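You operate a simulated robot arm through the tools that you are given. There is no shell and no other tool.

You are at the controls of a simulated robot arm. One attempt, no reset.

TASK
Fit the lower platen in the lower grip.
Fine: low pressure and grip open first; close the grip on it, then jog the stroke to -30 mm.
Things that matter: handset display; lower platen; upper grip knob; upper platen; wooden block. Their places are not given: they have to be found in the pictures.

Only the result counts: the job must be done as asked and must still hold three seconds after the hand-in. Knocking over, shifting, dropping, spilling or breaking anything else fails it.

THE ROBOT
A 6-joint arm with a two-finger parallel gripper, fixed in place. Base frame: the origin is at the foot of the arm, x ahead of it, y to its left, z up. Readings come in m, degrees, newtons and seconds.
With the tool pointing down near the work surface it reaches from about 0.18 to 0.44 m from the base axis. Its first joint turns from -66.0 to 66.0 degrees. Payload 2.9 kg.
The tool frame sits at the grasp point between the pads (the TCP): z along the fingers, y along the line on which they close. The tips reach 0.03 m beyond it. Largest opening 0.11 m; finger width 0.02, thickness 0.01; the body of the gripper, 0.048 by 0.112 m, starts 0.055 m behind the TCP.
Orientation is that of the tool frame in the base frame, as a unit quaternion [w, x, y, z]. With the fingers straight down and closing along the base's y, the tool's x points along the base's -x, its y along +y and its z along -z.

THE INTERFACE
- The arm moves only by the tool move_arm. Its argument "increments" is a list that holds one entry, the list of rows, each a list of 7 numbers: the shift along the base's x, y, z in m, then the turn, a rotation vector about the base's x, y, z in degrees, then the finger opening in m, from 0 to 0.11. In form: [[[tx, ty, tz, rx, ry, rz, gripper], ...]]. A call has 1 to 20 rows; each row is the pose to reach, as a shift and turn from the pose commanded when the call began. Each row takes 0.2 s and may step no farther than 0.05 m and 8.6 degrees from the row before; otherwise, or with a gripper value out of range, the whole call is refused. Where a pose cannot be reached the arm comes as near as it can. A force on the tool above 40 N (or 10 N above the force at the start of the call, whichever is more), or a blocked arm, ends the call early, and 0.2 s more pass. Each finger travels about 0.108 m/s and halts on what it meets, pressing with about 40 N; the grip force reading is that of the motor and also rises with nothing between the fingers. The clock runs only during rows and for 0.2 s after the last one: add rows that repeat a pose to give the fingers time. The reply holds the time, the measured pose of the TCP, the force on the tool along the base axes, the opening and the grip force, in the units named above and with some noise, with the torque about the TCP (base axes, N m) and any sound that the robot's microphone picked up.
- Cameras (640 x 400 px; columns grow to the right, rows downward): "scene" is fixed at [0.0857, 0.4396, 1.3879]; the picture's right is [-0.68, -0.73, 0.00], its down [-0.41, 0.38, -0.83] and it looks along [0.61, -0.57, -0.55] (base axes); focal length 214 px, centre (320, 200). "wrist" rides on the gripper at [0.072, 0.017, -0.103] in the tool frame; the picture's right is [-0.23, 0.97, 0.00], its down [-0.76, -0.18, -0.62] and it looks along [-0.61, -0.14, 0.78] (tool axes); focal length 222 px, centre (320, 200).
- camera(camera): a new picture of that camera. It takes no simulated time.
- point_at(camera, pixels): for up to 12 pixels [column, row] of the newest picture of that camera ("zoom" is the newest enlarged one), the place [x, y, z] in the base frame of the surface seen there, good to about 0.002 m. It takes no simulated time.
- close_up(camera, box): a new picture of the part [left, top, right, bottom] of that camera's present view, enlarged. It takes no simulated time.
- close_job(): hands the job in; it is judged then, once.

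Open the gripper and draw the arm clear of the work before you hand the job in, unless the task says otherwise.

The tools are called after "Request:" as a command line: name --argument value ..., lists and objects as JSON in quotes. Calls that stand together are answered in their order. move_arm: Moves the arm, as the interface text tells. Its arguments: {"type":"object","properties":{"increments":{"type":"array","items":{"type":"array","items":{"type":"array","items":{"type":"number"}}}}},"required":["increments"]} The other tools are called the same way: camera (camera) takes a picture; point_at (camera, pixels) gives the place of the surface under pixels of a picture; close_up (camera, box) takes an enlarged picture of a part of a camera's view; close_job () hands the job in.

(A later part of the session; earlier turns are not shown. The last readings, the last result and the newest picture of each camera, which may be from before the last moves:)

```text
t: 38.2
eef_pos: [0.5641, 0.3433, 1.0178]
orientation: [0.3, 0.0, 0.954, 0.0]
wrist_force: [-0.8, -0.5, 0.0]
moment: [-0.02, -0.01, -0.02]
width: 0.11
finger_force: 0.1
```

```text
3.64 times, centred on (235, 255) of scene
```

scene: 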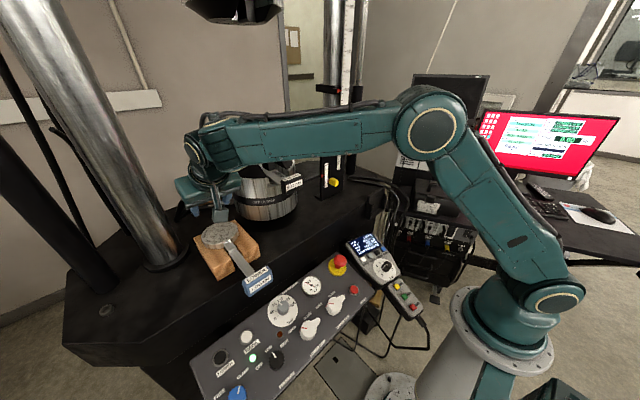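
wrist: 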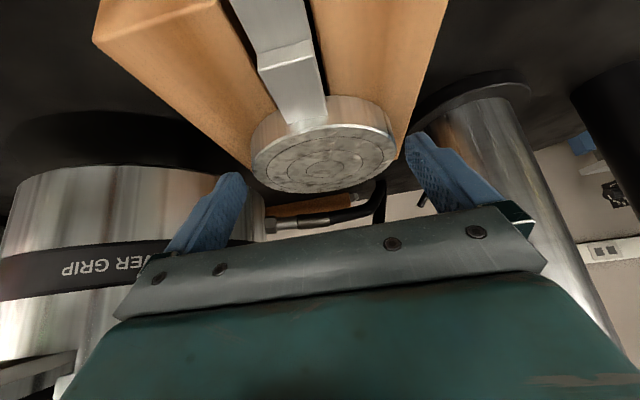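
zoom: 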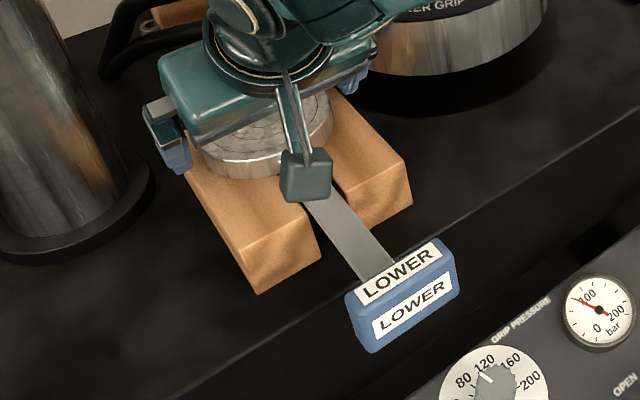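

The block did not move and contact is gone. I close on the disc again with the deeper overlap.

Request:
move_arm --increments '[[[0, 0, 0, 0, 0, 0, 0.1], [0, 0, 0, 0, 0, 0, 0.085], [0, 0, 0, 0, 0, 0, 0.07], [0, 0, 0, 0, 0, 0, 0.06], [0, 0, 0, 0, 0, 0, 0.05], [0, 0, 0, 0, 0, 0, 0.05]]]'

Request:
move_arm --increments '[[[0, 0, 0.001, 0, 0, 0, 0.05], [0, 0, 0.002, 0, 0, 0, 0.05], [0, 0, 0.003, 0, 0, 0, 0.05], [0, 0, 0.004, 0, 0, 0, 0.05], [0, 0, 0.006, 0, 0, 0, 0.05], [0, 0, 0.008, 0, 0, 0, 0.05], [0, 0, 0.01, 0, 0, 0, 0.05], [0, 0, 0.01, 0, 0, 0, 0.05]]]'

Request:
close_up --camera "wrist" --box '[200, 80, 440, 240]'

Request:
close_up --camera "scene" --box '[180, 200, 290, 310]'

Request:
point_at --camera "zoom" --pixels '[[400, 270], [420, 300], [370, 255], [430, 255], [365, 290], [350, 230], [200, 160], [240, 180], [250, 250]]'

```text
t: 39.6
eef_pos: [0.5654, 0.3432, 1.0184]
orientation: [0.301, 0.0, 0.954, 0.0]
wrist_force: [-0.3, 3.9, -0.2]
moment: [0.12, -0.06, -0.01]
width: 0.0891
finger_force: 40.3
```

```text
t: 41.4
eef_pos: [0.5646, 0.3429, 1.0296]
orientation: [0.301, 0.0, 0.954, 0.001]
wrist_force: [0.9, 0.6, -10.2]
moment: [-0.02, -0.09, -0.01]
width: 0.0894
finger_force: 39.7
```

```text
2.50 times, centred on (320, 160) of wrist
```

zoom: 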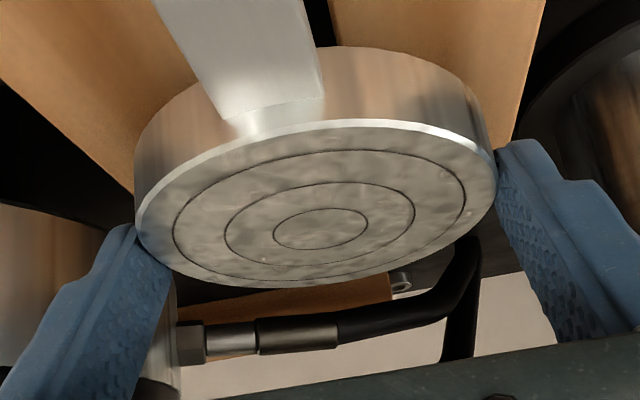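

```text
3.64 times, centred on (235, 255) of scene
```

zoom: 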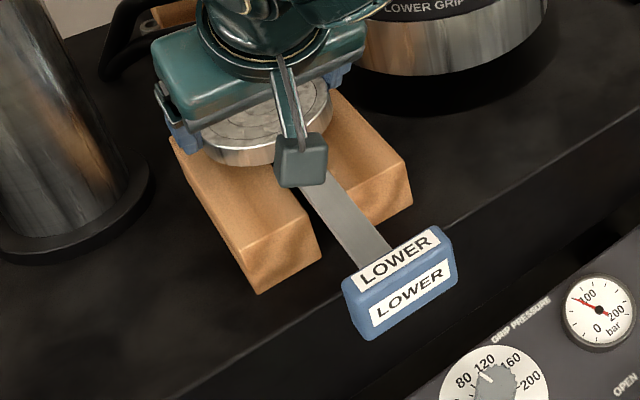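

```text
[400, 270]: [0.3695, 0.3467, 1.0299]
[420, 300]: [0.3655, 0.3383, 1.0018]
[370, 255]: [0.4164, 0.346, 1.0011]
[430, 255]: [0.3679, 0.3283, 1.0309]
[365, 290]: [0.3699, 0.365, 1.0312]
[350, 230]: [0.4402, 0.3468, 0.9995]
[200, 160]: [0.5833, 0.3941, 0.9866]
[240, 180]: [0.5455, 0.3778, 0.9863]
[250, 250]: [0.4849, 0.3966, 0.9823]
```

Lifted 10 mm with 10 N on the tool. I hold for a second to see whether it creeps.

Request:
move_arm --increments '[[[0, 0, 0, 0, 0, 0, 0.04], [0, 0, 0, 0, 0, 0, 0.04], [0, 0, 0, 0, 0, 0, 0.04], [0, 0, 0, 0, 0, 0, 0.04], [0, 0, 0, 0, 0, 0, 0.04], [0, 0, 0, 0, 0, 0, 0.04]]]'

Request:
close_up --camera "wrist" --box '[200, 80, 440, 240]'

Request:
point_at --camera "zoom" --pixels '[[320, 230], [170, 230], [480, 190], [320, 280], [330, 140], [270, 80], [260, 20], [140, 200], [497, 160]]'

```text
t: 42.8
eef_pos: [0.5655, 0.3437, 1.0291]
orientation: [0.301, 0.0, 0.954, 0.0]
wrist_force: [-0.2, 0.0, -10.9]
moment: [-0.03, -0.07, 0.02]
width: 0.0894
finger_force: 39.8
```

```text
2.50 times, centred on (320, 160) of wrist
```

zoom: 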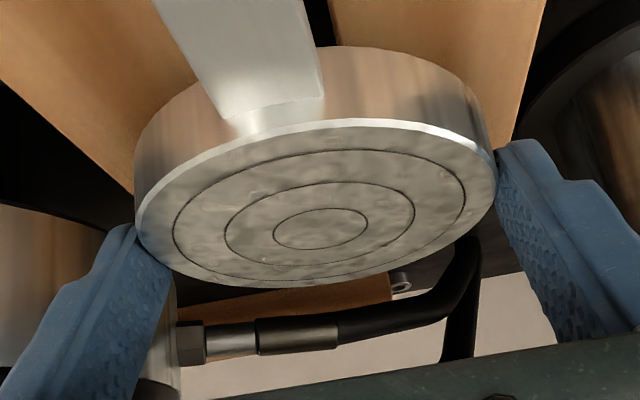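

```text
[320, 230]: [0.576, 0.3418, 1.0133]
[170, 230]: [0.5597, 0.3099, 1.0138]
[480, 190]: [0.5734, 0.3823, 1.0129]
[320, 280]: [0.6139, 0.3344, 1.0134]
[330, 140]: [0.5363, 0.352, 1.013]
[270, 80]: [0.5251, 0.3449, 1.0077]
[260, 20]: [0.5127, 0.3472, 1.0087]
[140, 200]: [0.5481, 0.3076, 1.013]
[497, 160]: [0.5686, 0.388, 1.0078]
```

No creep: the disc top is level at z=1.0133 and the picture is unchanged. I lift another 25 mm gently with a soft ramp and check.

Request:
move_arm --increments '[[[0, 0, 0.001, 0, 0, 0, 0.04], [0, 0, 0.003, 0, 0, 0, 0.04], [0, 0, 0.006, 0, 0, 0, 0.04], [0, 0, 0.01, 0, 0, 0, 0.04], [0, 0, 0.014, 0, 0, 0, 0.04], [0, 0, 0.018, 0, 0, 0, 0.04], [0, 0, 0.021, 0, 0, 0, 0.04], [0, 0, 0.023, 0, 0, 0, 0.04], [0, 0, 0.025, 0, 0, 0, 0.04], [0, 0, 0.025, 0, 0, 0, 0.04]]]'

Request:
close_up --camera "wrist" --box '[200, 80, 440, 240]'

Request:
point_at --camera "zoom" --pixels '[[320, 230], [170, 230], [480, 190], [320, 280], [330, 140], [270, 80], [260, 20], [140, 200], [497, 160]]'

Request:
close_up --camera "scene" --box '[180, 190, 290, 300]'

```text
t: 45.0
eef_pos: [0.5644, 0.3426, 1.0544]
orientation: [0.301, 0.0, 0.954, 0.0]
wrist_force: [-0.4, 0.4, -10.2]
moment: [0.01, -0.07, 0.02]
width: 0.0892
finger_force: 39.6
```

```text
2.50 times, centred on (320, 160) of wrist
```

zoom: 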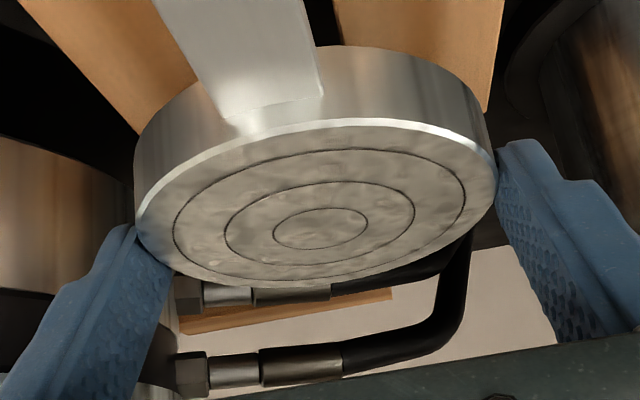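

```text
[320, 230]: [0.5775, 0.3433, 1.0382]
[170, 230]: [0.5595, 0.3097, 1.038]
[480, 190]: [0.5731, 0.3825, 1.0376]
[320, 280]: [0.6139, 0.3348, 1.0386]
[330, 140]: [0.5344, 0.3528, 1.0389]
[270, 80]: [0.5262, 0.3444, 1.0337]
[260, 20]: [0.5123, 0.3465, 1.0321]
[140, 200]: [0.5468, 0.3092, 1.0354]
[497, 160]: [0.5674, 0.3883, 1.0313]
```

```text
3.64 times, centred on (235, 245) of scene
```

zoom: 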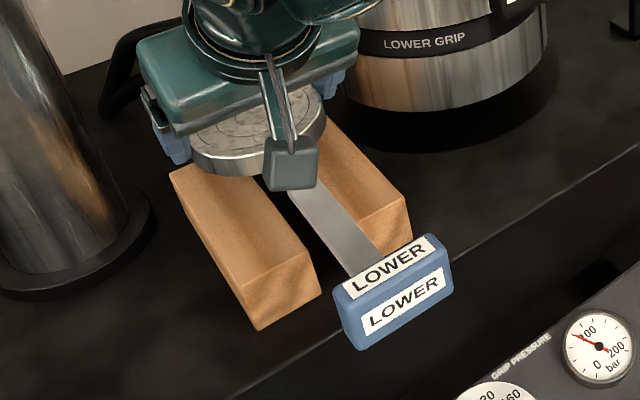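

Stable and level (disc top 1.038). I keep lifting gently, 5 mm per row, 75 mm more.

Request:
move_arm --increments '[[[0, 0, 0.001, 0, 0, 0, 0.04], [0, 0, 0.003, 0, 0, 0, 0.04], [0, 0, 0.006, 0, 0, 0, 0.04], [0, 0, 0.01, 0, 0, 0, 0.04], [0, 0, 0.015, 0, 0, 0, 0.04], [0, 0, 0.02, 0, 0, 0, 0.04], [0, 0, 0.025, 0, 0, 0, 0.04], [0, 0, 0.03, 0, 0, 0, 0.04], [0, 0, 0.035, 0, 0, 0, 0.04], [0, 0, 0.04, 0, 0, 0, 0.04], [0, 0, 0.045, 0, 0, 0, 0.04], [0, 0, 0.05, 0, 0, 0, 0.04], [0, 0, 0.055, 0, 0, 0, 0.04], [0, 0, 0.06, 0, 0, 0, 0.04], [0, 0, 0.065, 0, 0, 0, 0.04], [0, 0, 0.069, 0, 0, 0, 0.04], [0, 0, 0.072, 0, 0, 0, 0.04], [0, 0, 0.074, 0, 0, 0, 0.04], [0, 0, 0.075, 0, 0, 0, 0.04], [0, 0, 0.075, 0, 0, 0, 0.04]]]'

Request:
camera --camera "wrist"

Request:
camera --camera "scene"

Request:
close_up --camera "scene" --box '[170, 160, 300, 290]'

```text
t: 49.2
eef_pos: [0.5647, 0.3433, 1.1295]
orientation: [0.301, 0.0, 0.954, -0.001]
wrist_force: [-0.6, -0.1, -10.2]
moment: [-0.03, -0.05, 0.0]
width: 0.0892
finger_force: 39.6
```

```text
taken
```

wrist: 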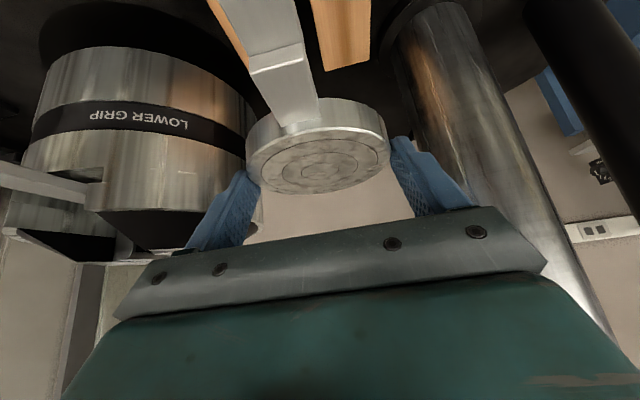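

```text
taken
```

scene: 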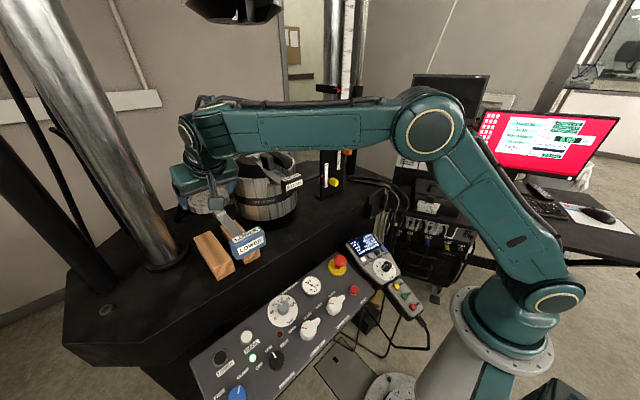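

```text
3.08 times, centred on (235, 225) of scene
```

zoom: 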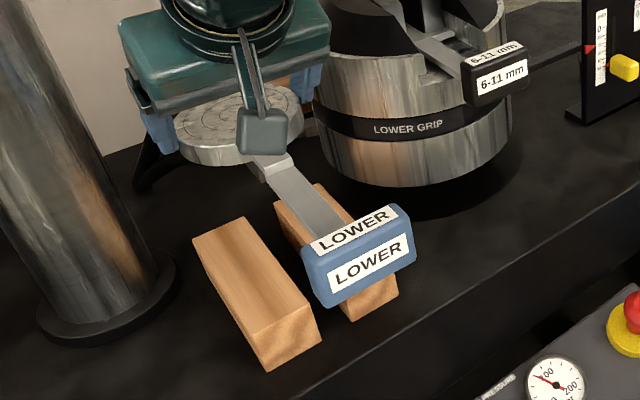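

Still held at 10 N. I zoom in on the underside of the disc to find the tang.

Request:
close_up --camera "scene" --box '[195, 180, 265, 250]'

Request:
point_at --camera "zoom" --pixels '[[170, 190], [220, 190], [250, 180], [280, 170], [150, 210], [230, 230], [270, 200], [310, 150], [200, 170], [260, 240]]'

Request:
close_up --camera "wrist" --box '[200, 60, 440, 220]'

```text
5.71 times, centred on (230, 215) of scene
```

zoom: 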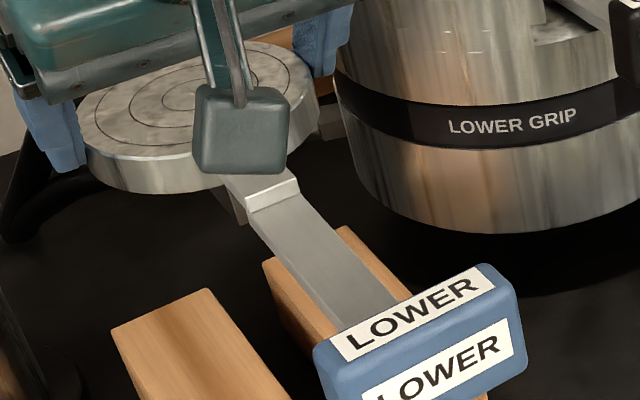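

```text
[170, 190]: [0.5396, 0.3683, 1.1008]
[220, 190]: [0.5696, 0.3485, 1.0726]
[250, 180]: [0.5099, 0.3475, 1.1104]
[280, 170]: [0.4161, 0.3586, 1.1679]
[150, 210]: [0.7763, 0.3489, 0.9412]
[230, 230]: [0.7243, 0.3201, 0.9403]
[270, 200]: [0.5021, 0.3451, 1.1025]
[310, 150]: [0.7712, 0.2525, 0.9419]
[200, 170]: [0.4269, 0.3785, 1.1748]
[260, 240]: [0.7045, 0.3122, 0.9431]
```

```text
2.50 times, centred on (320, 140) of wrist
```

zoom: 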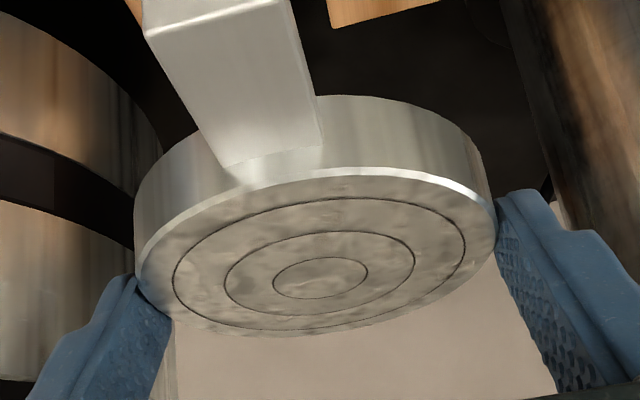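

The tang shows at (220–245,190–222) in the zoom. I measure its edges.

Request:
close_up --camera "scene" --box '[212, 200, 232, 224]'

Request:
point_at --camera "zoom" --pixels '[[200, 60], [260, 120], [300, 180], [340, 230], [350, 250], [230, 80], [320, 150], [280, 200], [370, 200], [400, 180], [180, 40], [250, 150]]'

```text
16.00 times, centred on (222, 212) of scene
```

zoom: 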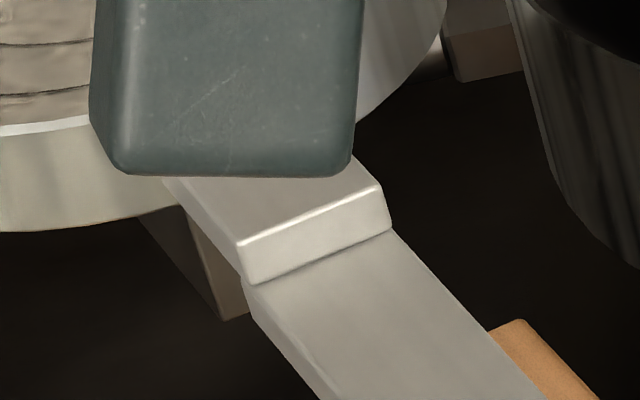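

```text
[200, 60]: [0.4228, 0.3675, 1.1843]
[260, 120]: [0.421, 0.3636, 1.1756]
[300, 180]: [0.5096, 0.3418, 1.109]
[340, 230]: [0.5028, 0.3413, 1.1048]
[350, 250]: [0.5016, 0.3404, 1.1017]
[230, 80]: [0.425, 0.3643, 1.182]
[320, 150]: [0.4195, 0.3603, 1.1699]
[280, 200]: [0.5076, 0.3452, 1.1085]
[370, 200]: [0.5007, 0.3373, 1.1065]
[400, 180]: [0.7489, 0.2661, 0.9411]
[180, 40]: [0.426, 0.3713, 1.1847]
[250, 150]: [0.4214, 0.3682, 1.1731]
```

I point at the tang faces precisely (about (160–245, 215–318) here).

Request:
point_at --camera "zoom" --pixels '[[160, 225], [185, 255], [215, 300], [222, 315], [205, 240], [220, 270], [240, 310], [245, 300], [150, 222], [200, 290], [232, 312], [228, 290]]'

```text
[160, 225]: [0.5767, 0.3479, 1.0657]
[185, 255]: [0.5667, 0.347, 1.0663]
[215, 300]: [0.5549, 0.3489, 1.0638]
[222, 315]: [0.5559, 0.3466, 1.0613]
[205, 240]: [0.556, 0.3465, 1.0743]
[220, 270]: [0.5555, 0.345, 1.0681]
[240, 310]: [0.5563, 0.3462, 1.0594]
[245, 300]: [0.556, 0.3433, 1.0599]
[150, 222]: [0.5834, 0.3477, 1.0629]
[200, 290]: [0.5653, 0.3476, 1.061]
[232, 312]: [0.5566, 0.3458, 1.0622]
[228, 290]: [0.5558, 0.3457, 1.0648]
```

Tang: x 0.556–0.595, 9 mm thick, reaching 36 mm below the disc; jaws gap y≈0.148–0.171, top z=1.141. I keep lifting gently to TCP z≈1.222 so the tang clears the grip.

Request:
move_arm --increments '[[[0, 0, 0.001, 0, 0, 0, 0.04], [0, 0, 0.003, 0, 0, 0, 0.04], [0, 0, 0.007, 0, 0, 0, 0.04], [0, 0, 0.012, 0, 0, 0, 0.04], [0, 0, 0.018, 0, 0, 0, 0.04], [0, 0, 0.024, 0, 0, 0, 0.04], [0, 0, 0.03, 0, 0, 0, 0.04], [0, 0, 0.036, 0, 0, 0, 0.04], [0, 0, 0.042, 0, 0, 0, 0.04], [0, 0, 0.048, 0, 0, 0, 0.04], [0, 0, 0.054, 0, 0, 0, 0.04], [0, 0, 0.06, 0, 0, 0, 0.04], [0, 0, 0.066, 0, 0, 0, 0.04], [0, 0, 0.072, 0, 0, 0, 0.04], [0, 0, 0.078, 0, 0, 0, 0.04], [0, 0, 0.084, 0, 0, 0, 0.04], [0, 0, 0.089, 0, 0, 0, 0.04], [0, 0, 0.092, 0, 0, 0, 0.04], [0, 0, 0.0935, 0, 0, 0, 0.04], [0, 0, 0.0935, 0, 0, 0, 0.04]]]'

Request:
camera --camera "wrist"

Request:
camera --camera "scene"

```text
t: 53.4
eef_pos: [0.5601, 0.3431, 1.2143]
orientation: [0.301, 0.0, 0.954, -0.001]
wrist_force: [0.1, -0.7, -10.9]
moment: [-0.02, -0.07, 0.02]
width: 0.0894
finger_force: 40.5
out of reach, approached as far as the arm can: row 16, 17, 18, 19, 20
```

```text
taken
```

wrist: 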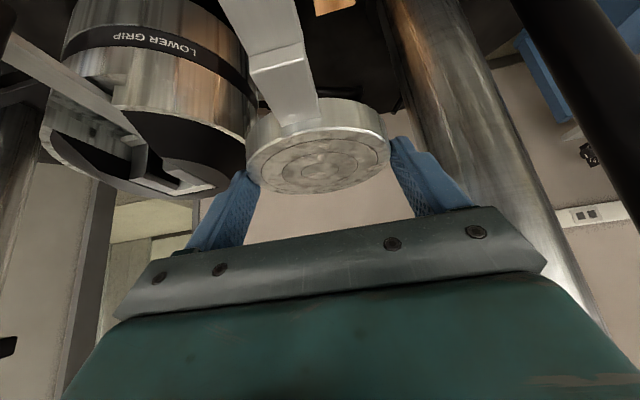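

```text
taken
```

scene: 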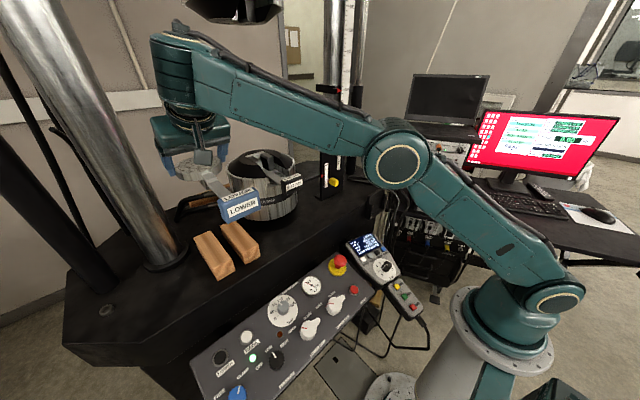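

The arm hit its reach limit at (0.560, 0.343, 1.214) but still holds the platen (10.9 N). Moving toward −y brings the wrist inward, so I traverse in −y gently first at this height and check the pose.

Request:
move_arm --increments '[[[0, -0.001, 0, 0, 0, 0, 0.04], [0, -0.003, 0, 0, 0, 0, 0.04], [0, -0.006, 0, 0, 0, 0, 0.04], [0, -0.01, 0, 0, 0, 0, 0.04], [0, -0.014, 0, 0, 0, 0, 0.04], [0, -0.019, 0, 0, 0, 0, 0.04], [0, -0.024, 0, 0, 0, 0, 0.04], [0, -0.029, 0, 0, 0, 0, 0.04], [0, -0.034, 0, 0, 0, 0, 0.04], [0, -0.038, 0, 0, 0, 0, 0.04], [0, -0.041, 0, 0, 0, 0, 0.04], [0, -0.043, 0, 0, 0, 0, 0.04], [0, -0.044, 0, 0, 0, 0, 0.04], [0, -0.044, 0, 0, 0, 0, 0.04]]]'

Request:
camera --camera "wrist"

```text
t: 56.4
eef_pos: [0.5606, 0.2985, 1.2135]
orientation: [0.3, 0.001, 0.954, 0.0]
wrist_force: [0.5, 0.7, -10.1]
moment: [0.03, -0.03, -0.01]
width: 0.0896
finger_force: 40.0
```

```text
taken
```

wrist: 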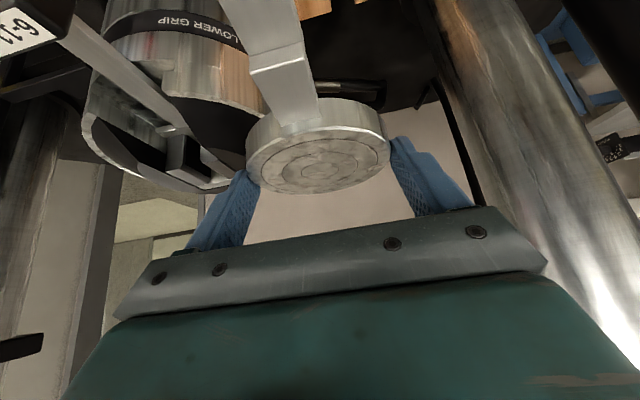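

The command resynchronised cleanly. I raise 12 mm, then continue in −y gently.

Request:
move_arm --increments '[[[0, 0, 0.001, 0, 0, 0, 0.04], [0, 0, 0.004, 0, 0, 0, 0.04], [0, 0, 0.008, 0, 0, 0, 0.04], [0, -0.001, 0.011, 0, 0, 0, 0.04], [0, -0.003, 0.012, 0, 0, 0, 0.04], [0, -0.007, 0.012, 0, 0, 0, 0.04], [0.001, -0.012, 0.012, 0, 0, 0, 0.04], [0.003, -0.017, 0.012, 0, 0, 0, 0.04], [0.006, -0.022, 0.012, 0, 0, 0, 0.04], [0.009, -0.027, 0.012, 0, 0, 0, 0.04], [0.012, -0.032, 0.012, 0, 0, 0, 0.04], [0.015, -0.037, 0.012, 0, 0, 0, 0.04], [0.018, -0.042, 0.012, 0, 0, 0, 0.04], [0.021, -0.047, 0.012, 0, 0, 0, 0.04], [0.024, -0.052, 0.012, 0, 0, 0, 0.04], [0.027, -0.057, 0.012, 0, 0, 0, 0.04], [0.029, -0.061, 0.012, 0, 0, 0, 0.04], [0.0305, -0.064, 0.012, 0, 0, 0, 0.04], [0.031, -0.065, 0.012, 0, 0, 0, 0.04], [0.031, -0.065, 0.012, 0, 0, 0, 0.04]]]'

Request:
camera --camera "wrist"

Request:
camera --camera "scene"

```text
t: 60.6
eef_pos: [0.5914, 0.2337, 1.2261]
orientation: [0.301, 0.0, 0.954, 0.0]
wrist_force: [-0.5, -0.4, -9.7]
moment: [-0.02, -0.09, -0.04]
width: 0.0892
finger_force: 39.6
```

```text
taken
```

wrist: 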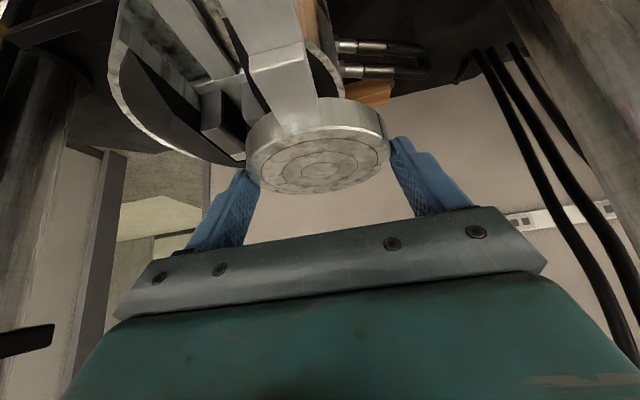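

```text
taken
```

scene: 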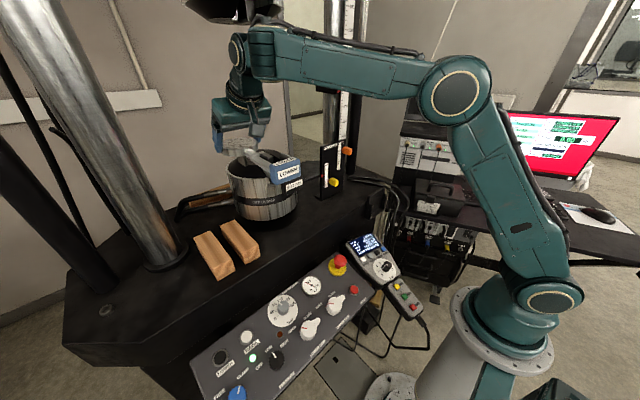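

I check clearance of the wrist to the upper grip (px (240,20)–(270,40)) before the last part of the traverse.

Request:
close_up --camera "scene" --box '[180, 0, 320, 100]'

Request:
point_at --camera "zoom" --pixels '[[250, 210], [270, 160], [330, 170], [380, 130], [340, 80], [240, 280], [300, 330], [230, 80], [300, 60], [420, 140], [330, 110], [280, 140]]'

```text
4.00 times, centred on (250, 50) of scene
```

zoom: 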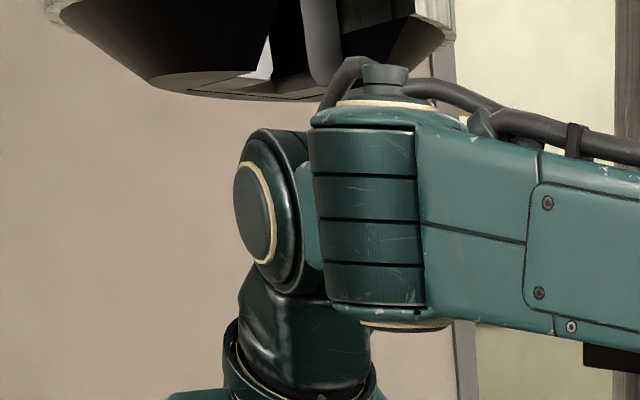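

```text
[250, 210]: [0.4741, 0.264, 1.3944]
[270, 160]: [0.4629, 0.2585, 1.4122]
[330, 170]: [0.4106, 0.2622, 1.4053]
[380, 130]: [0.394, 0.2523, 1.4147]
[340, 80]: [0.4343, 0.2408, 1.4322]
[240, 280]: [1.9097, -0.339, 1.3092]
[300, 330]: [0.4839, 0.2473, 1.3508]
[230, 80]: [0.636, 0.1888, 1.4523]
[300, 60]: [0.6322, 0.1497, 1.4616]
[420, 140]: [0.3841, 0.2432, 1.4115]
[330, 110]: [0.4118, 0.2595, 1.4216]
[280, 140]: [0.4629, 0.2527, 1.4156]
```

The wrist (top z≈1.43) stays below the upper grip underside (1.452), so it clears. I complete the traverse to TCP ≈(0.634, 0.160).

Request:
move_arm --increments '[[[0.0005, -0.001, 0, 0, 0, 0, 0.04], [0.0015, -0.003, 0, 0, 0, 0, 0.04], [0.0035, -0.006, 0, 0, 0, 0, 0.04], [0.006, -0.0105, 0, 0, 0, 0, 0.04], [0.0087, -0.015, 0, 0, 0, 0, 0.04], [0.0113, -0.0195, 0, 0, 0, 0, 0.04], [0.0139, -0.024, 0, 0, 0, 0, 0.04], [0.0165, -0.0285, 0, 0, 0, 0, 0.04], [0.0191, -0.033, 0, 0, 0, 0, 0.04], [0.0217, -0.0375, 0, 0, 0, 0, 0.04], [0.0243, -0.042, 0, 0, 0, 0, 0.04], [0.0269, -0.0465, 0, 0, 0, 0, 0.04], [0.0295, -0.051, 0, 0, 0, 0, 0.04], [0.0321, -0.0555, 0, 0, 0, 0, 0.04], [0.0347, -0.06, 0, 0, 0, 0, 0.04], [0.0373, -0.0645, 0, 0, 0, 0, 0.04], [0.0398, -0.069, 0, 0, 0, 0, 0.04], [0.0416, -0.072, 0, 0, 0, 0, 0.04], [0.0426, -0.0737, 0, 0, 0, 0, 0.04], [0.0426, -0.0737, 0, 0, 0, 0, 0.04]]]'

Request:
camera --camera "wrist"

Request:
camera --camera "scene"

Request:
close_up --camera "scene" --box '[210, 110, 330, 210]'

```text
t: 64.8
eef_pos: [0.6344, 0.1592, 1.2246]
orientation: [0.3, -0.001, 0.954, 0.0]
wrist_force: [0.0, 0.3, -10.3]
moment: [0.0, -0.05, 0.02]
width: 0.0895
finger_force: 40.0
```

```text
taken
```

wrist: 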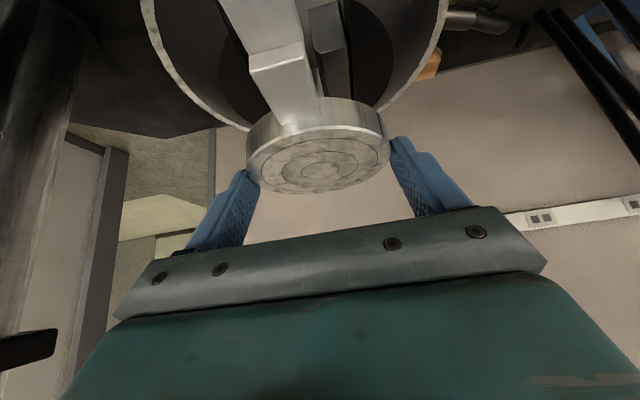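

```text
taken
```

scene: 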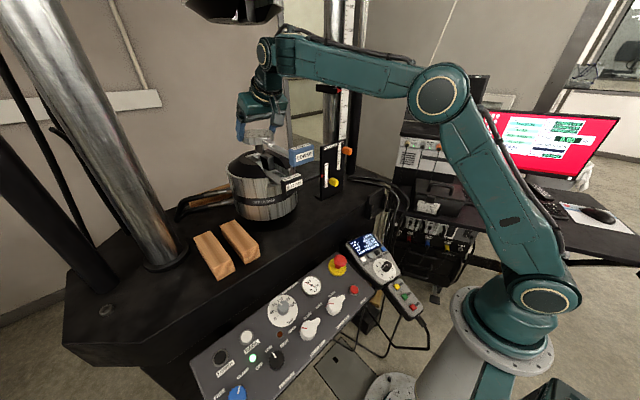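

```text
4.00 times, centred on (270, 160) of scene
```

zoom: 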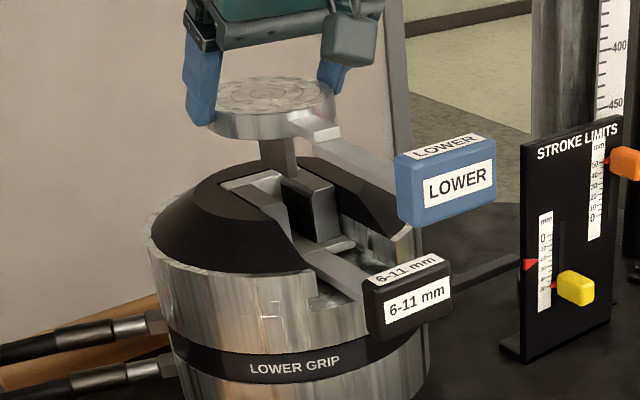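

Now the tang hangs above the jaws. I measure tang and jaws in this zoom to align exactly.

Request:
close_up --camera "scene" --box '[240, 128, 305, 180]'

Request:
point_at --camera "zoom" --pixels '[[210, 80], [240, 90], [195, 95], [225, 110], [245, 120], [250, 100], [160, 170], [190, 180], [260, 170], [300, 190], [310, 150], [240, 190]]'

Request:
point_at --camera "zoom" --pixels '[[280, 155], [330, 175], [280, 215], [225, 215], [120, 180], [205, 140], [270, 130], [350, 160], [300, 250], [340, 220], [130, 150], [180, 155]]'

```text
7.69 times, centred on (272, 154) of scene
```

zoom: 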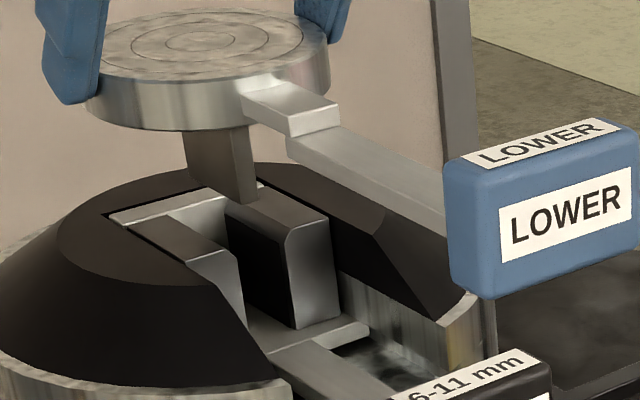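

```text
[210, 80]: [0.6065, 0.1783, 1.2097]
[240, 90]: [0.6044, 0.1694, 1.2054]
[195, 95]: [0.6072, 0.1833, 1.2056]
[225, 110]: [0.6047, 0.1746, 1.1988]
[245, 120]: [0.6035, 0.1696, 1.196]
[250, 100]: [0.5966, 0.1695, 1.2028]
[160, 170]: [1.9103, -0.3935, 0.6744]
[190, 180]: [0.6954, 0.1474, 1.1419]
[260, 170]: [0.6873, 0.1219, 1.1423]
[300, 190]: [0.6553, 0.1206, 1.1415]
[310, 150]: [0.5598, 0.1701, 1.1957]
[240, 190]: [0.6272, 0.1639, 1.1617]
```

```text
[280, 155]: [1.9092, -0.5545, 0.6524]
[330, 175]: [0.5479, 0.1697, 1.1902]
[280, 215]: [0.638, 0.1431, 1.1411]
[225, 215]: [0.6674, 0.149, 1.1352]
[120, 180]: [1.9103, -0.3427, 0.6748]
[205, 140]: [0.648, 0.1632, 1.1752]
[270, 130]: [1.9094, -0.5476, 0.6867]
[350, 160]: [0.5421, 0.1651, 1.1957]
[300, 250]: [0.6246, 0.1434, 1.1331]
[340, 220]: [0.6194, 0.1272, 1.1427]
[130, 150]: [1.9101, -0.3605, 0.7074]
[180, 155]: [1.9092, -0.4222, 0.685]
```

Tang: front edge x≈0.627, +y face y≈0.1635 (centre ≈0.159). I measure the left jaw's inner edge to confirm the gap centre.

Request:
point_at --camera "zoom" --pixels '[[225, 262], [238, 280], [236, 300], [215, 250], [200, 250], [215, 215], [222, 240], [240, 250], [260, 280], [285, 290], [245, 315], [210, 230]]'

Request:
close_up --camera "wrist" --box '[220, 0, 420, 200]'

```text
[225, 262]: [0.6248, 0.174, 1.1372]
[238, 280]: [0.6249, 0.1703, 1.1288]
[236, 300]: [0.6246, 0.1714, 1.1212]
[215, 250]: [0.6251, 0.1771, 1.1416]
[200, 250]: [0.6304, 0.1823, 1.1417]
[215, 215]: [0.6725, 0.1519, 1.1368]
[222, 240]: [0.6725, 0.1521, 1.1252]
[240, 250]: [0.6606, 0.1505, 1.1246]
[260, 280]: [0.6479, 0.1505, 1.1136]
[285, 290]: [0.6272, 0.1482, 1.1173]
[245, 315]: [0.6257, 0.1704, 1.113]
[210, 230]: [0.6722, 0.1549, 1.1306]
```

```text
2.00 times, centred on (320, 100) of wrist
```

zoom: 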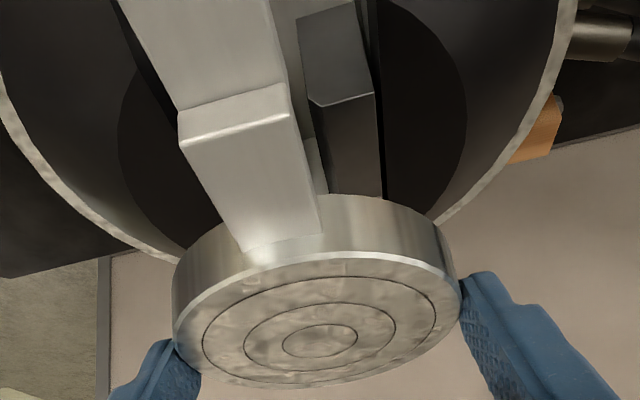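

Gap y 0.1495–0.170, tang centre ≈0.159; alignment is good to ~1 mm. I descend gently 44 mm, tang into the slot.

Request:
move_arm --increments '[[[0, 0.0005, -0.001, 0, 0, 0, 0.04], [0, 0.001, -0.003, 0, 0, 0, 0.04], [-0.0005, 0.001, -0.006, 0, 0, 0, 0.04], [-0.001, 0.001, -0.01, 0, 0, 0, 0.04], [-0.001, 0.001, -0.014, 0, 0, 0, 0.04], [-0.001, 0.001, -0.018, 0, 0, 0, 0.04], [-0.001, 0.001, -0.022, 0, 0, 0, 0.04], [-0.001, 0.001, -0.026, 0, 0, 0, 0.04], [-0.001, 0.001, -0.03, 0, 0, 0, 0.04], [-0.001, 0.001, -0.034, 0, 0, 0, 0.04], [-0.001, 0.001, -0.038, 0, 0, 0, 0.04], [-0.001, 0.001, -0.041, 0, 0, 0, 0.04], [-0.001, 0.001, -0.043, 0, 0, 0, 0.04], [-0.001, 0.001, -0.044, 0, 0, 0, 0.04], [-0.001, 0.001, -0.044, 0, 0, 0, 0.04]]]'

Request:
close_up --camera "scene" --box '[230, 125, 310, 190]'

Request:
camera --camera "wrist"

```text
t: 68.0
eef_pos: [0.6336, 0.1606, 1.1815]
orientation: [0.3, 0.001, 0.954, 0.0]
wrist_force: [-0.4, -0.5, -11.0]
moment: [-0.02, -0.07, -0.01]
width: 0.0892
finger_force: 39.6
```

```text
6.15 times, centred on (270, 158) of scene
```

zoom: 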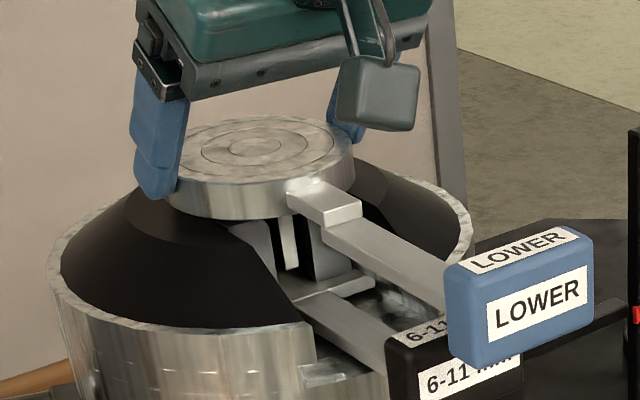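

```text
taken
```

wrist: 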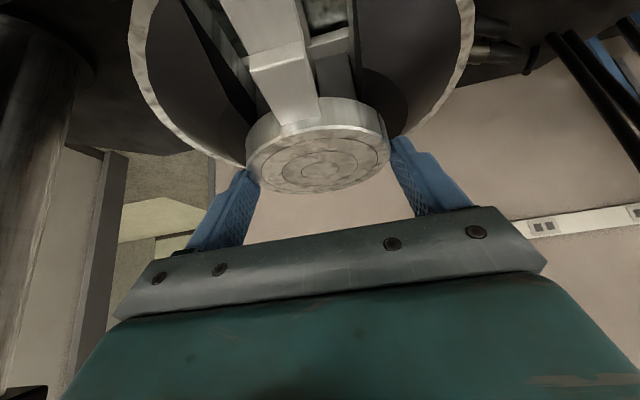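

The tang is between the jaws (zoom (290,240)) and the weight is still carried. I go down in 1 mm steps and watch for the load to transfer.

Request:
move_arm --increments '[[[0, 0, -0.001, 0, 0, 0, 0.04], [0, 0, -0.002, 0, 0, 0, 0.04], [0, 0, -0.003, 0, 0, 0, 0.04], [0, 0, -0.004, 0, 0, 0, 0.04], [0, 0, -0.004, 0, 0, 0, 0.04]]]'

Request:
close_up --camera "scene" --box '[230, 125, 310, 190]'

Request:
point_at --camera "zoom" --pixels '[[250, 150], [200, 160], [310, 140], [250, 205], [480, 280], [540, 245], [430, 330], [390, 260], [210, 215], [180, 215]]'

```text
t: 69.2
eef_pos: [0.6331, 0.1616, 1.1768]
orientation: [0.301, 0.0, 0.954, 0.0]
wrist_force: [0.6, 0.0, -10.2]
moment: [-0.03, -0.06, 0.0]
width: 0.0894
finger_force: 39.7
```

```text
6.15 times, centred on (270, 158) of scene
```

zoom: 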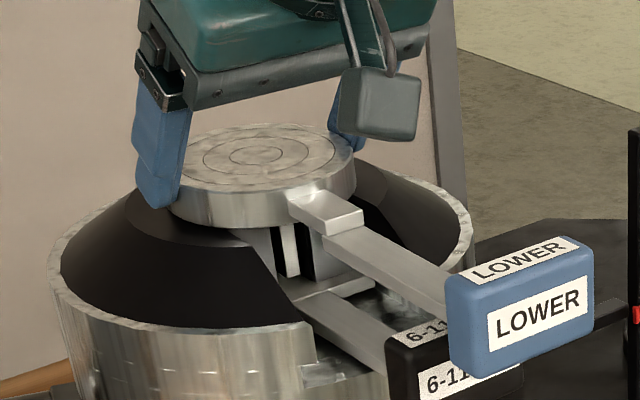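

```text
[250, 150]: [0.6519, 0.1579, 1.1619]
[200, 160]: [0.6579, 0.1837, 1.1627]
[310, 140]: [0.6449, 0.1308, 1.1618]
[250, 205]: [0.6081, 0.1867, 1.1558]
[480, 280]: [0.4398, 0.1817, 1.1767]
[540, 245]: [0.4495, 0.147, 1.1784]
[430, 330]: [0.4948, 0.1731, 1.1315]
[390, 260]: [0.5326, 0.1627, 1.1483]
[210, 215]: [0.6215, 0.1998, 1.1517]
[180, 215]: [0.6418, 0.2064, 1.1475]
```

Disc top is z=1.162, so ~2.5 mm remains. I continue in 0.5–1 mm steps until the load transfers.

Request:
move_arm --increments '[[[0, 0, -0.001, 0, 0, 0, 0.04], [0, 0, -0.002, 0, 0, 0, 0.04], [0, 0, -0.0025, 0, 0, 0, 0.04], [0, 0, -0.003, 0, 0, 0, 0.04], [0, 0, -0.003, 0, 0, 0, 0.04]]]'

Request:
close_up --camera "scene" --box '[230, 125, 310, 190]'

Request:
point_at --camera "zoom" --pixels '[[250, 160], [200, 165], [310, 145], [250, 210], [480, 285], [540, 250], [350, 160], [390, 260]]'

```text
t: 70.4
eef_pos: [0.6334, 0.161, 1.1735]
orientation: [0.3, 0.0, 0.954, 0.0]
wrist_force: [-0.6, 0.7, -9.1]
moment: [0.0, -0.07, -0.02]
width: 0.0893
finger_force: 39.8
```

```text
6.15 times, centred on (270, 158) of scene
```

zoom: 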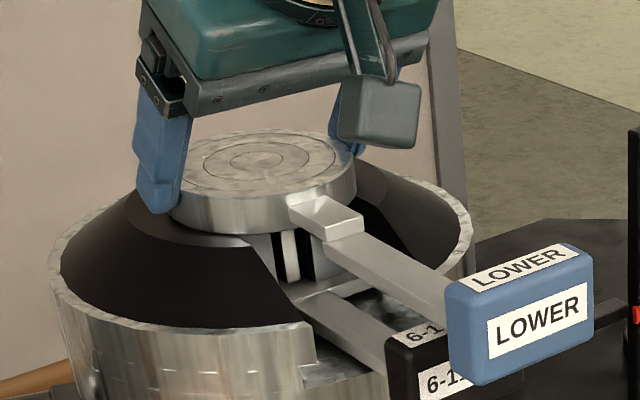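

```text
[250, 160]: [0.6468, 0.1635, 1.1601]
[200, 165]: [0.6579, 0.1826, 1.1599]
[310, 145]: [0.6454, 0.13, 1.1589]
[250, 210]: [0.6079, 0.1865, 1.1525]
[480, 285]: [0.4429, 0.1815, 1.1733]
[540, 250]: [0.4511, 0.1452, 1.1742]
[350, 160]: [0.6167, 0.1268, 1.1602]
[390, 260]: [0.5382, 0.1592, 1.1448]
```

Still 9 N on the tool, disc bottom ≈1.1417. I go down another 1.5 mm in 0.5 mm steps.

Request:
move_arm --increments '[[[0, 0, -0.0005, 0, 0, 0, 0.04], [0, 0, -0.001, 0, 0, 0, 0.04], [0, 0, -0.0015, 0, 0, 0, 0.04], [0, 0, -0.0015, 0, 0, 0, 0.04]]]'

```text
t: 71.4
eef_pos: [0.6324, 0.1611, 1.175]
orientation: [0.302, 0.001, 0.953, 0.0]
wrist_force: [-2.1, 0.0, 2.5]
moment: [-0.43, 0.24, -0.07]
width: 0.0893
finger_force: 40.2
```

The load has transferred (force now slightly upward), so the disc is seated. I open the fingers.

Request:
move_arm --increments '[[[0, 0, 0.0005, 0, 0, 0, 0.08], [0, 0, 0.0005, 0, 0, 0, 0.095], [0, 0, 0.0005, 0, 0, 0, 0.105], [0, 0, 0.0005, 0, 0, 0, 0.11], [0, 0, 0.0005, 0, 0, 0, 0.11]]]'

Request:
close_up --camera "scene" --box '[230, 125, 310, 190]'

Request:
point_at --camera "zoom" --pixels '[[250, 160], [200, 165], [310, 145], [250, 210], [480, 285], [540, 250], [350, 160], [390, 260]]'

Request:
camera --camera "wrist"

```text
t: 72.6
eef_pos: [0.6333, 0.161, 1.1739]
orientation: [0.3, 0.0, 0.954, 0.0]
wrist_force: [0.3, 0.1, 0.0]
moment: [0.03, -0.03, 0.0]
width: 0.11
finger_force: 0.1
```

```text
6.15 times, centred on (270, 158) of scene
```

zoom: 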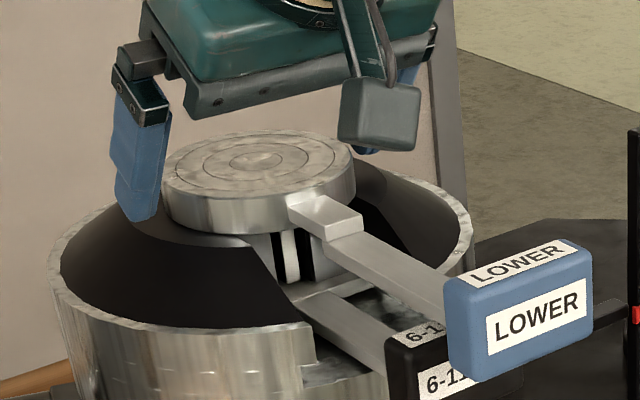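

```text
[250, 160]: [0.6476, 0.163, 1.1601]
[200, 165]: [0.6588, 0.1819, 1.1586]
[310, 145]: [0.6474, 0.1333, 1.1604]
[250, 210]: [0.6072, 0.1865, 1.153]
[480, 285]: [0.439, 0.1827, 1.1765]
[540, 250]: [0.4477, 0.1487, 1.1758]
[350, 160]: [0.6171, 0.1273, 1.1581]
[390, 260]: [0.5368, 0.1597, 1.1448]
```

```text
taken
```

wrist: 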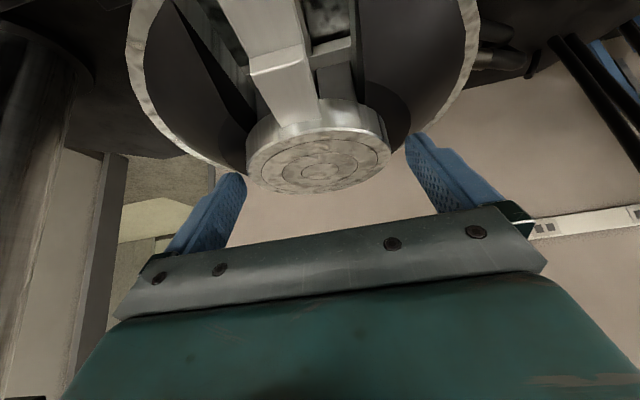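

The platen rests level in the open jaws, disc top at 1.16. I retreat straight up, then back over the handle, and go to above the LOWER GRIP knob with the −14.3° tilt.

Request:
move_arm --increments '[[[0, 0, 0.015, 0, 0, 0, 0.11], [0, 0, 0.03, 0, 0, 0, 0.11], [0, 0, 0.046, 0, 0, 0, 0.11], [-0.04, 0, 0.046, 0, 0, 0, 0.11], [-0.085, 0, 0.046, 0, 0, 0, 0.11], [-0.13, 0, 0.046, 0, 0, 0, 0.11], [-0.175, 0, 0.046, 0, 0, 0, 0.11], [-0.22, 0, 0.046, 0, 0, 0, 0.11], [-0.265, 0, 0.046, 0, 0, 0, 0.11], [-0.295, 0.03, 0.046, 0, 5, 0, 0.1], [-0.32, 0.07, 0.046, 0, 10, 0, 0.09], [-0.342, 0.1, 0.02, 0, 15, 0, 0.08], [-0.355, 0.116, -0.015, 0, 20.7, 0, 0.07], [-0.355, 0.116, -0.06, 0, 20.7, 0, 0.07], [-0.355, 0.116, -0.105, 0, 20.7, 0, 0.07], [-0.355, 0.116, -0.15, 0, 20.7, 0, 0.07], [-0.355, 0.116, -0.195, 0, 20.7, 0, 0.07], [-0.355, 0.116, -0.235, 0, 20.7, 0, 0.07], [-0.355, 0.116, -0.235, 0, 20.7, 0, 0.07]]]'

Request:
camera --camera "wrist"

Request:
camera --camera "scene"

Request:
close_up --camera "scene" --box '[220, 125, 320, 210]'

```text
t: 76.6
eef_pos: [0.2782, 0.2765, 0.9386]
orientation: [0.123, 0.0, 0.992, 0.001]
wrist_force: [0.4, 0.2, 0.1]
moment: [-0.02, -0.03, 0.0]
width: 0.0699
finger_force: 0.0
```

```text
taken
```

wrist: 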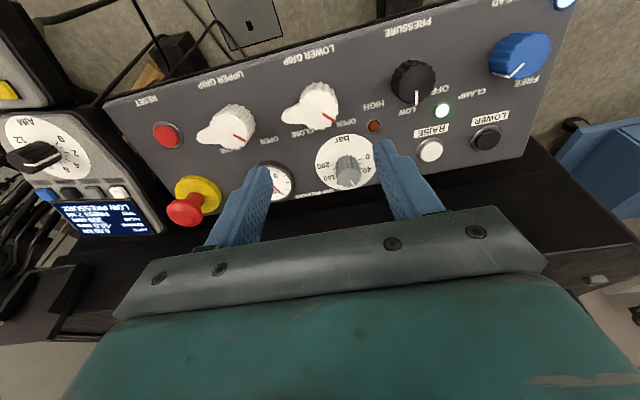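

```text
taken
```

scene: 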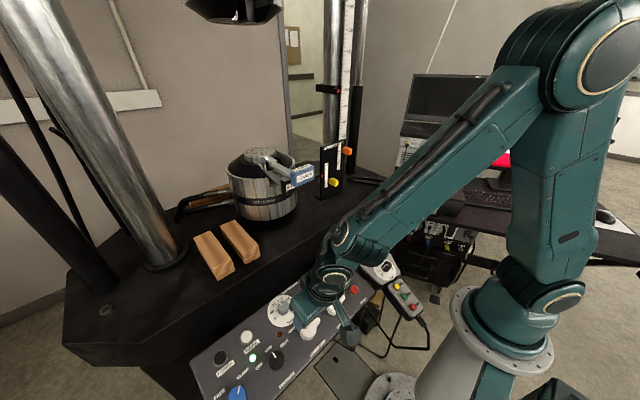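

```text
4.71 times, centred on (270, 168) of scene
```

zoom: 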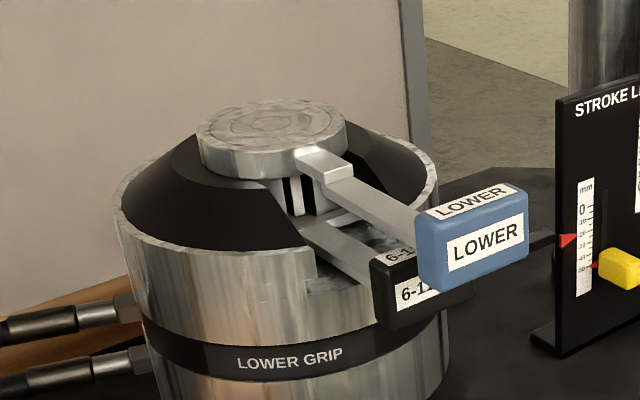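

The platen sits properly in the open grip. The LOWER GRIP knob's tab points to −y now, so I rotate the tool +88° about the panel normal above it, before descending.

Request:
move_arm --increments '[[[0, 0, 0, -1.98, 0, 7.75, 0.07], [0, 0, 0, -3.95, 0, 15.5, 0.07], [0, 0, 0, -5.93, 0, 23.26, 0.06], [0, 0, 0, -7.9, 0, 31.0, 0.06], [0, 0, 0, -9.88, 0, 38.76, 0.056], [0, 0, 0, -11.86, 0, 46.5, 0.056], [0, 0, 0, -13.83, 0, 54.26, 0.056], [0, 0, 0, -15.8, 0, 62.0, 0.056], [0, 0, 0, -17.8, 0, 69.77, 0.056], [0, 0, 0, -19.76, 0, 77.5, 0.056], [0, 0, 0, -21.74, 0, 85.27, 0.056], [0, 0, 0, -21.74, 0, 85.27, 0.056]]]'

Request:
camera --camera "wrist"

Request:
close_up --camera "wrist" --box '[260, 60, 380, 180]'

Request:
point_at --camera "zoom" --pixels '[[320, 220], [260, 220], [380, 220], [320, 260], [320, 180], [290, 130], [300, 240], [340, 240], [350, 200]]'

```text
t: 79.2
eef_pos: [0.2787, 0.2769, 0.9395]
orientation: [0.09, -0.69, 0.713, -0.086]
wrist_force: [0.8, 1.1, -0.1]
moment: [0.03, 0.04, 0.0]
width: 0.056
finger_force: 0.2
```

```text
taken
```

wrist: 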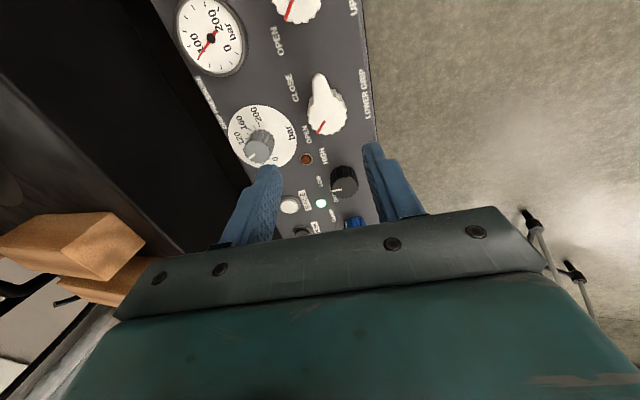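

```text
3.33 times, centred on (320, 120) of wrist
```

zoom: 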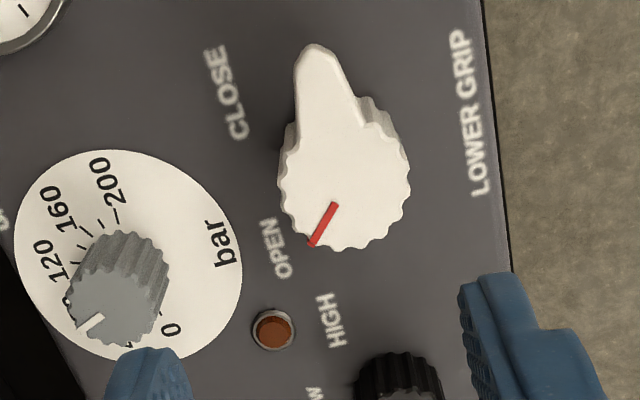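

```text
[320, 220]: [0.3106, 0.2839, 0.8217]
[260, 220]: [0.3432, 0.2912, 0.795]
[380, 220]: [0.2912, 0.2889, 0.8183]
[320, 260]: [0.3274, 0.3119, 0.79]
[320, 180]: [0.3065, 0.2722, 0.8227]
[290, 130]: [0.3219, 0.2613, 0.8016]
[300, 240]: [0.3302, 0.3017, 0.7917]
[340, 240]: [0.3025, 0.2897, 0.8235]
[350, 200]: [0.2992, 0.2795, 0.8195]
```

Knob top centre confirmed ≈(0.299, 0.2758). I descend along the normal and close on it.

Request:
move_arm --increments '[[[-0.0016, -0.0017, -0.0295, 0, 0, 0, 0.056], [0.006, -0.0017, -0.0595, 0, 0, 0, 0.056], [0.0127, -0.0017, -0.0855, 0, 0, 0, 0.056], [0.0203, -0.0017, -0.1155, 0, 0, 0, 0.056], [0.0203, -0.0017, -0.1155, 0, 0, 0, 0.045], [0.0203, -0.0017, -0.1155, 0, 0, 0, 0.025], [0.0203, -0.0017, -0.1155, 0, 0, 0, 0.025]]]'

Request:
camera --camera "wrist"

```text
t: 80.8
eef_pos: [0.3017, 0.2765, 0.8229]
orientation: [0.092, -0.688, 0.714, -0.087]
wrist_force: [12.9, -1.2, -9.3]
moment: [0.25, -1.47, 0.07]
width: 0.0398
finger_force: 45.2
```

```text
taken
```

wrist: 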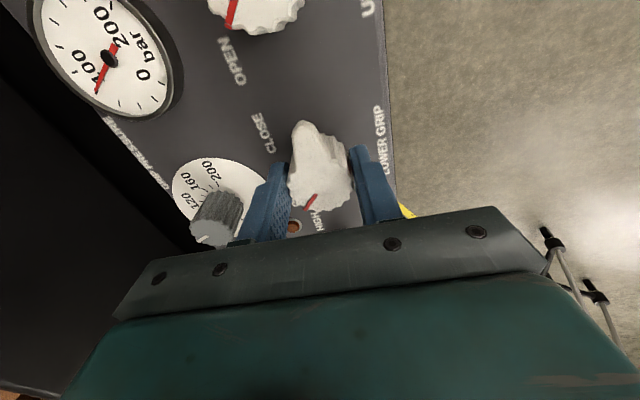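

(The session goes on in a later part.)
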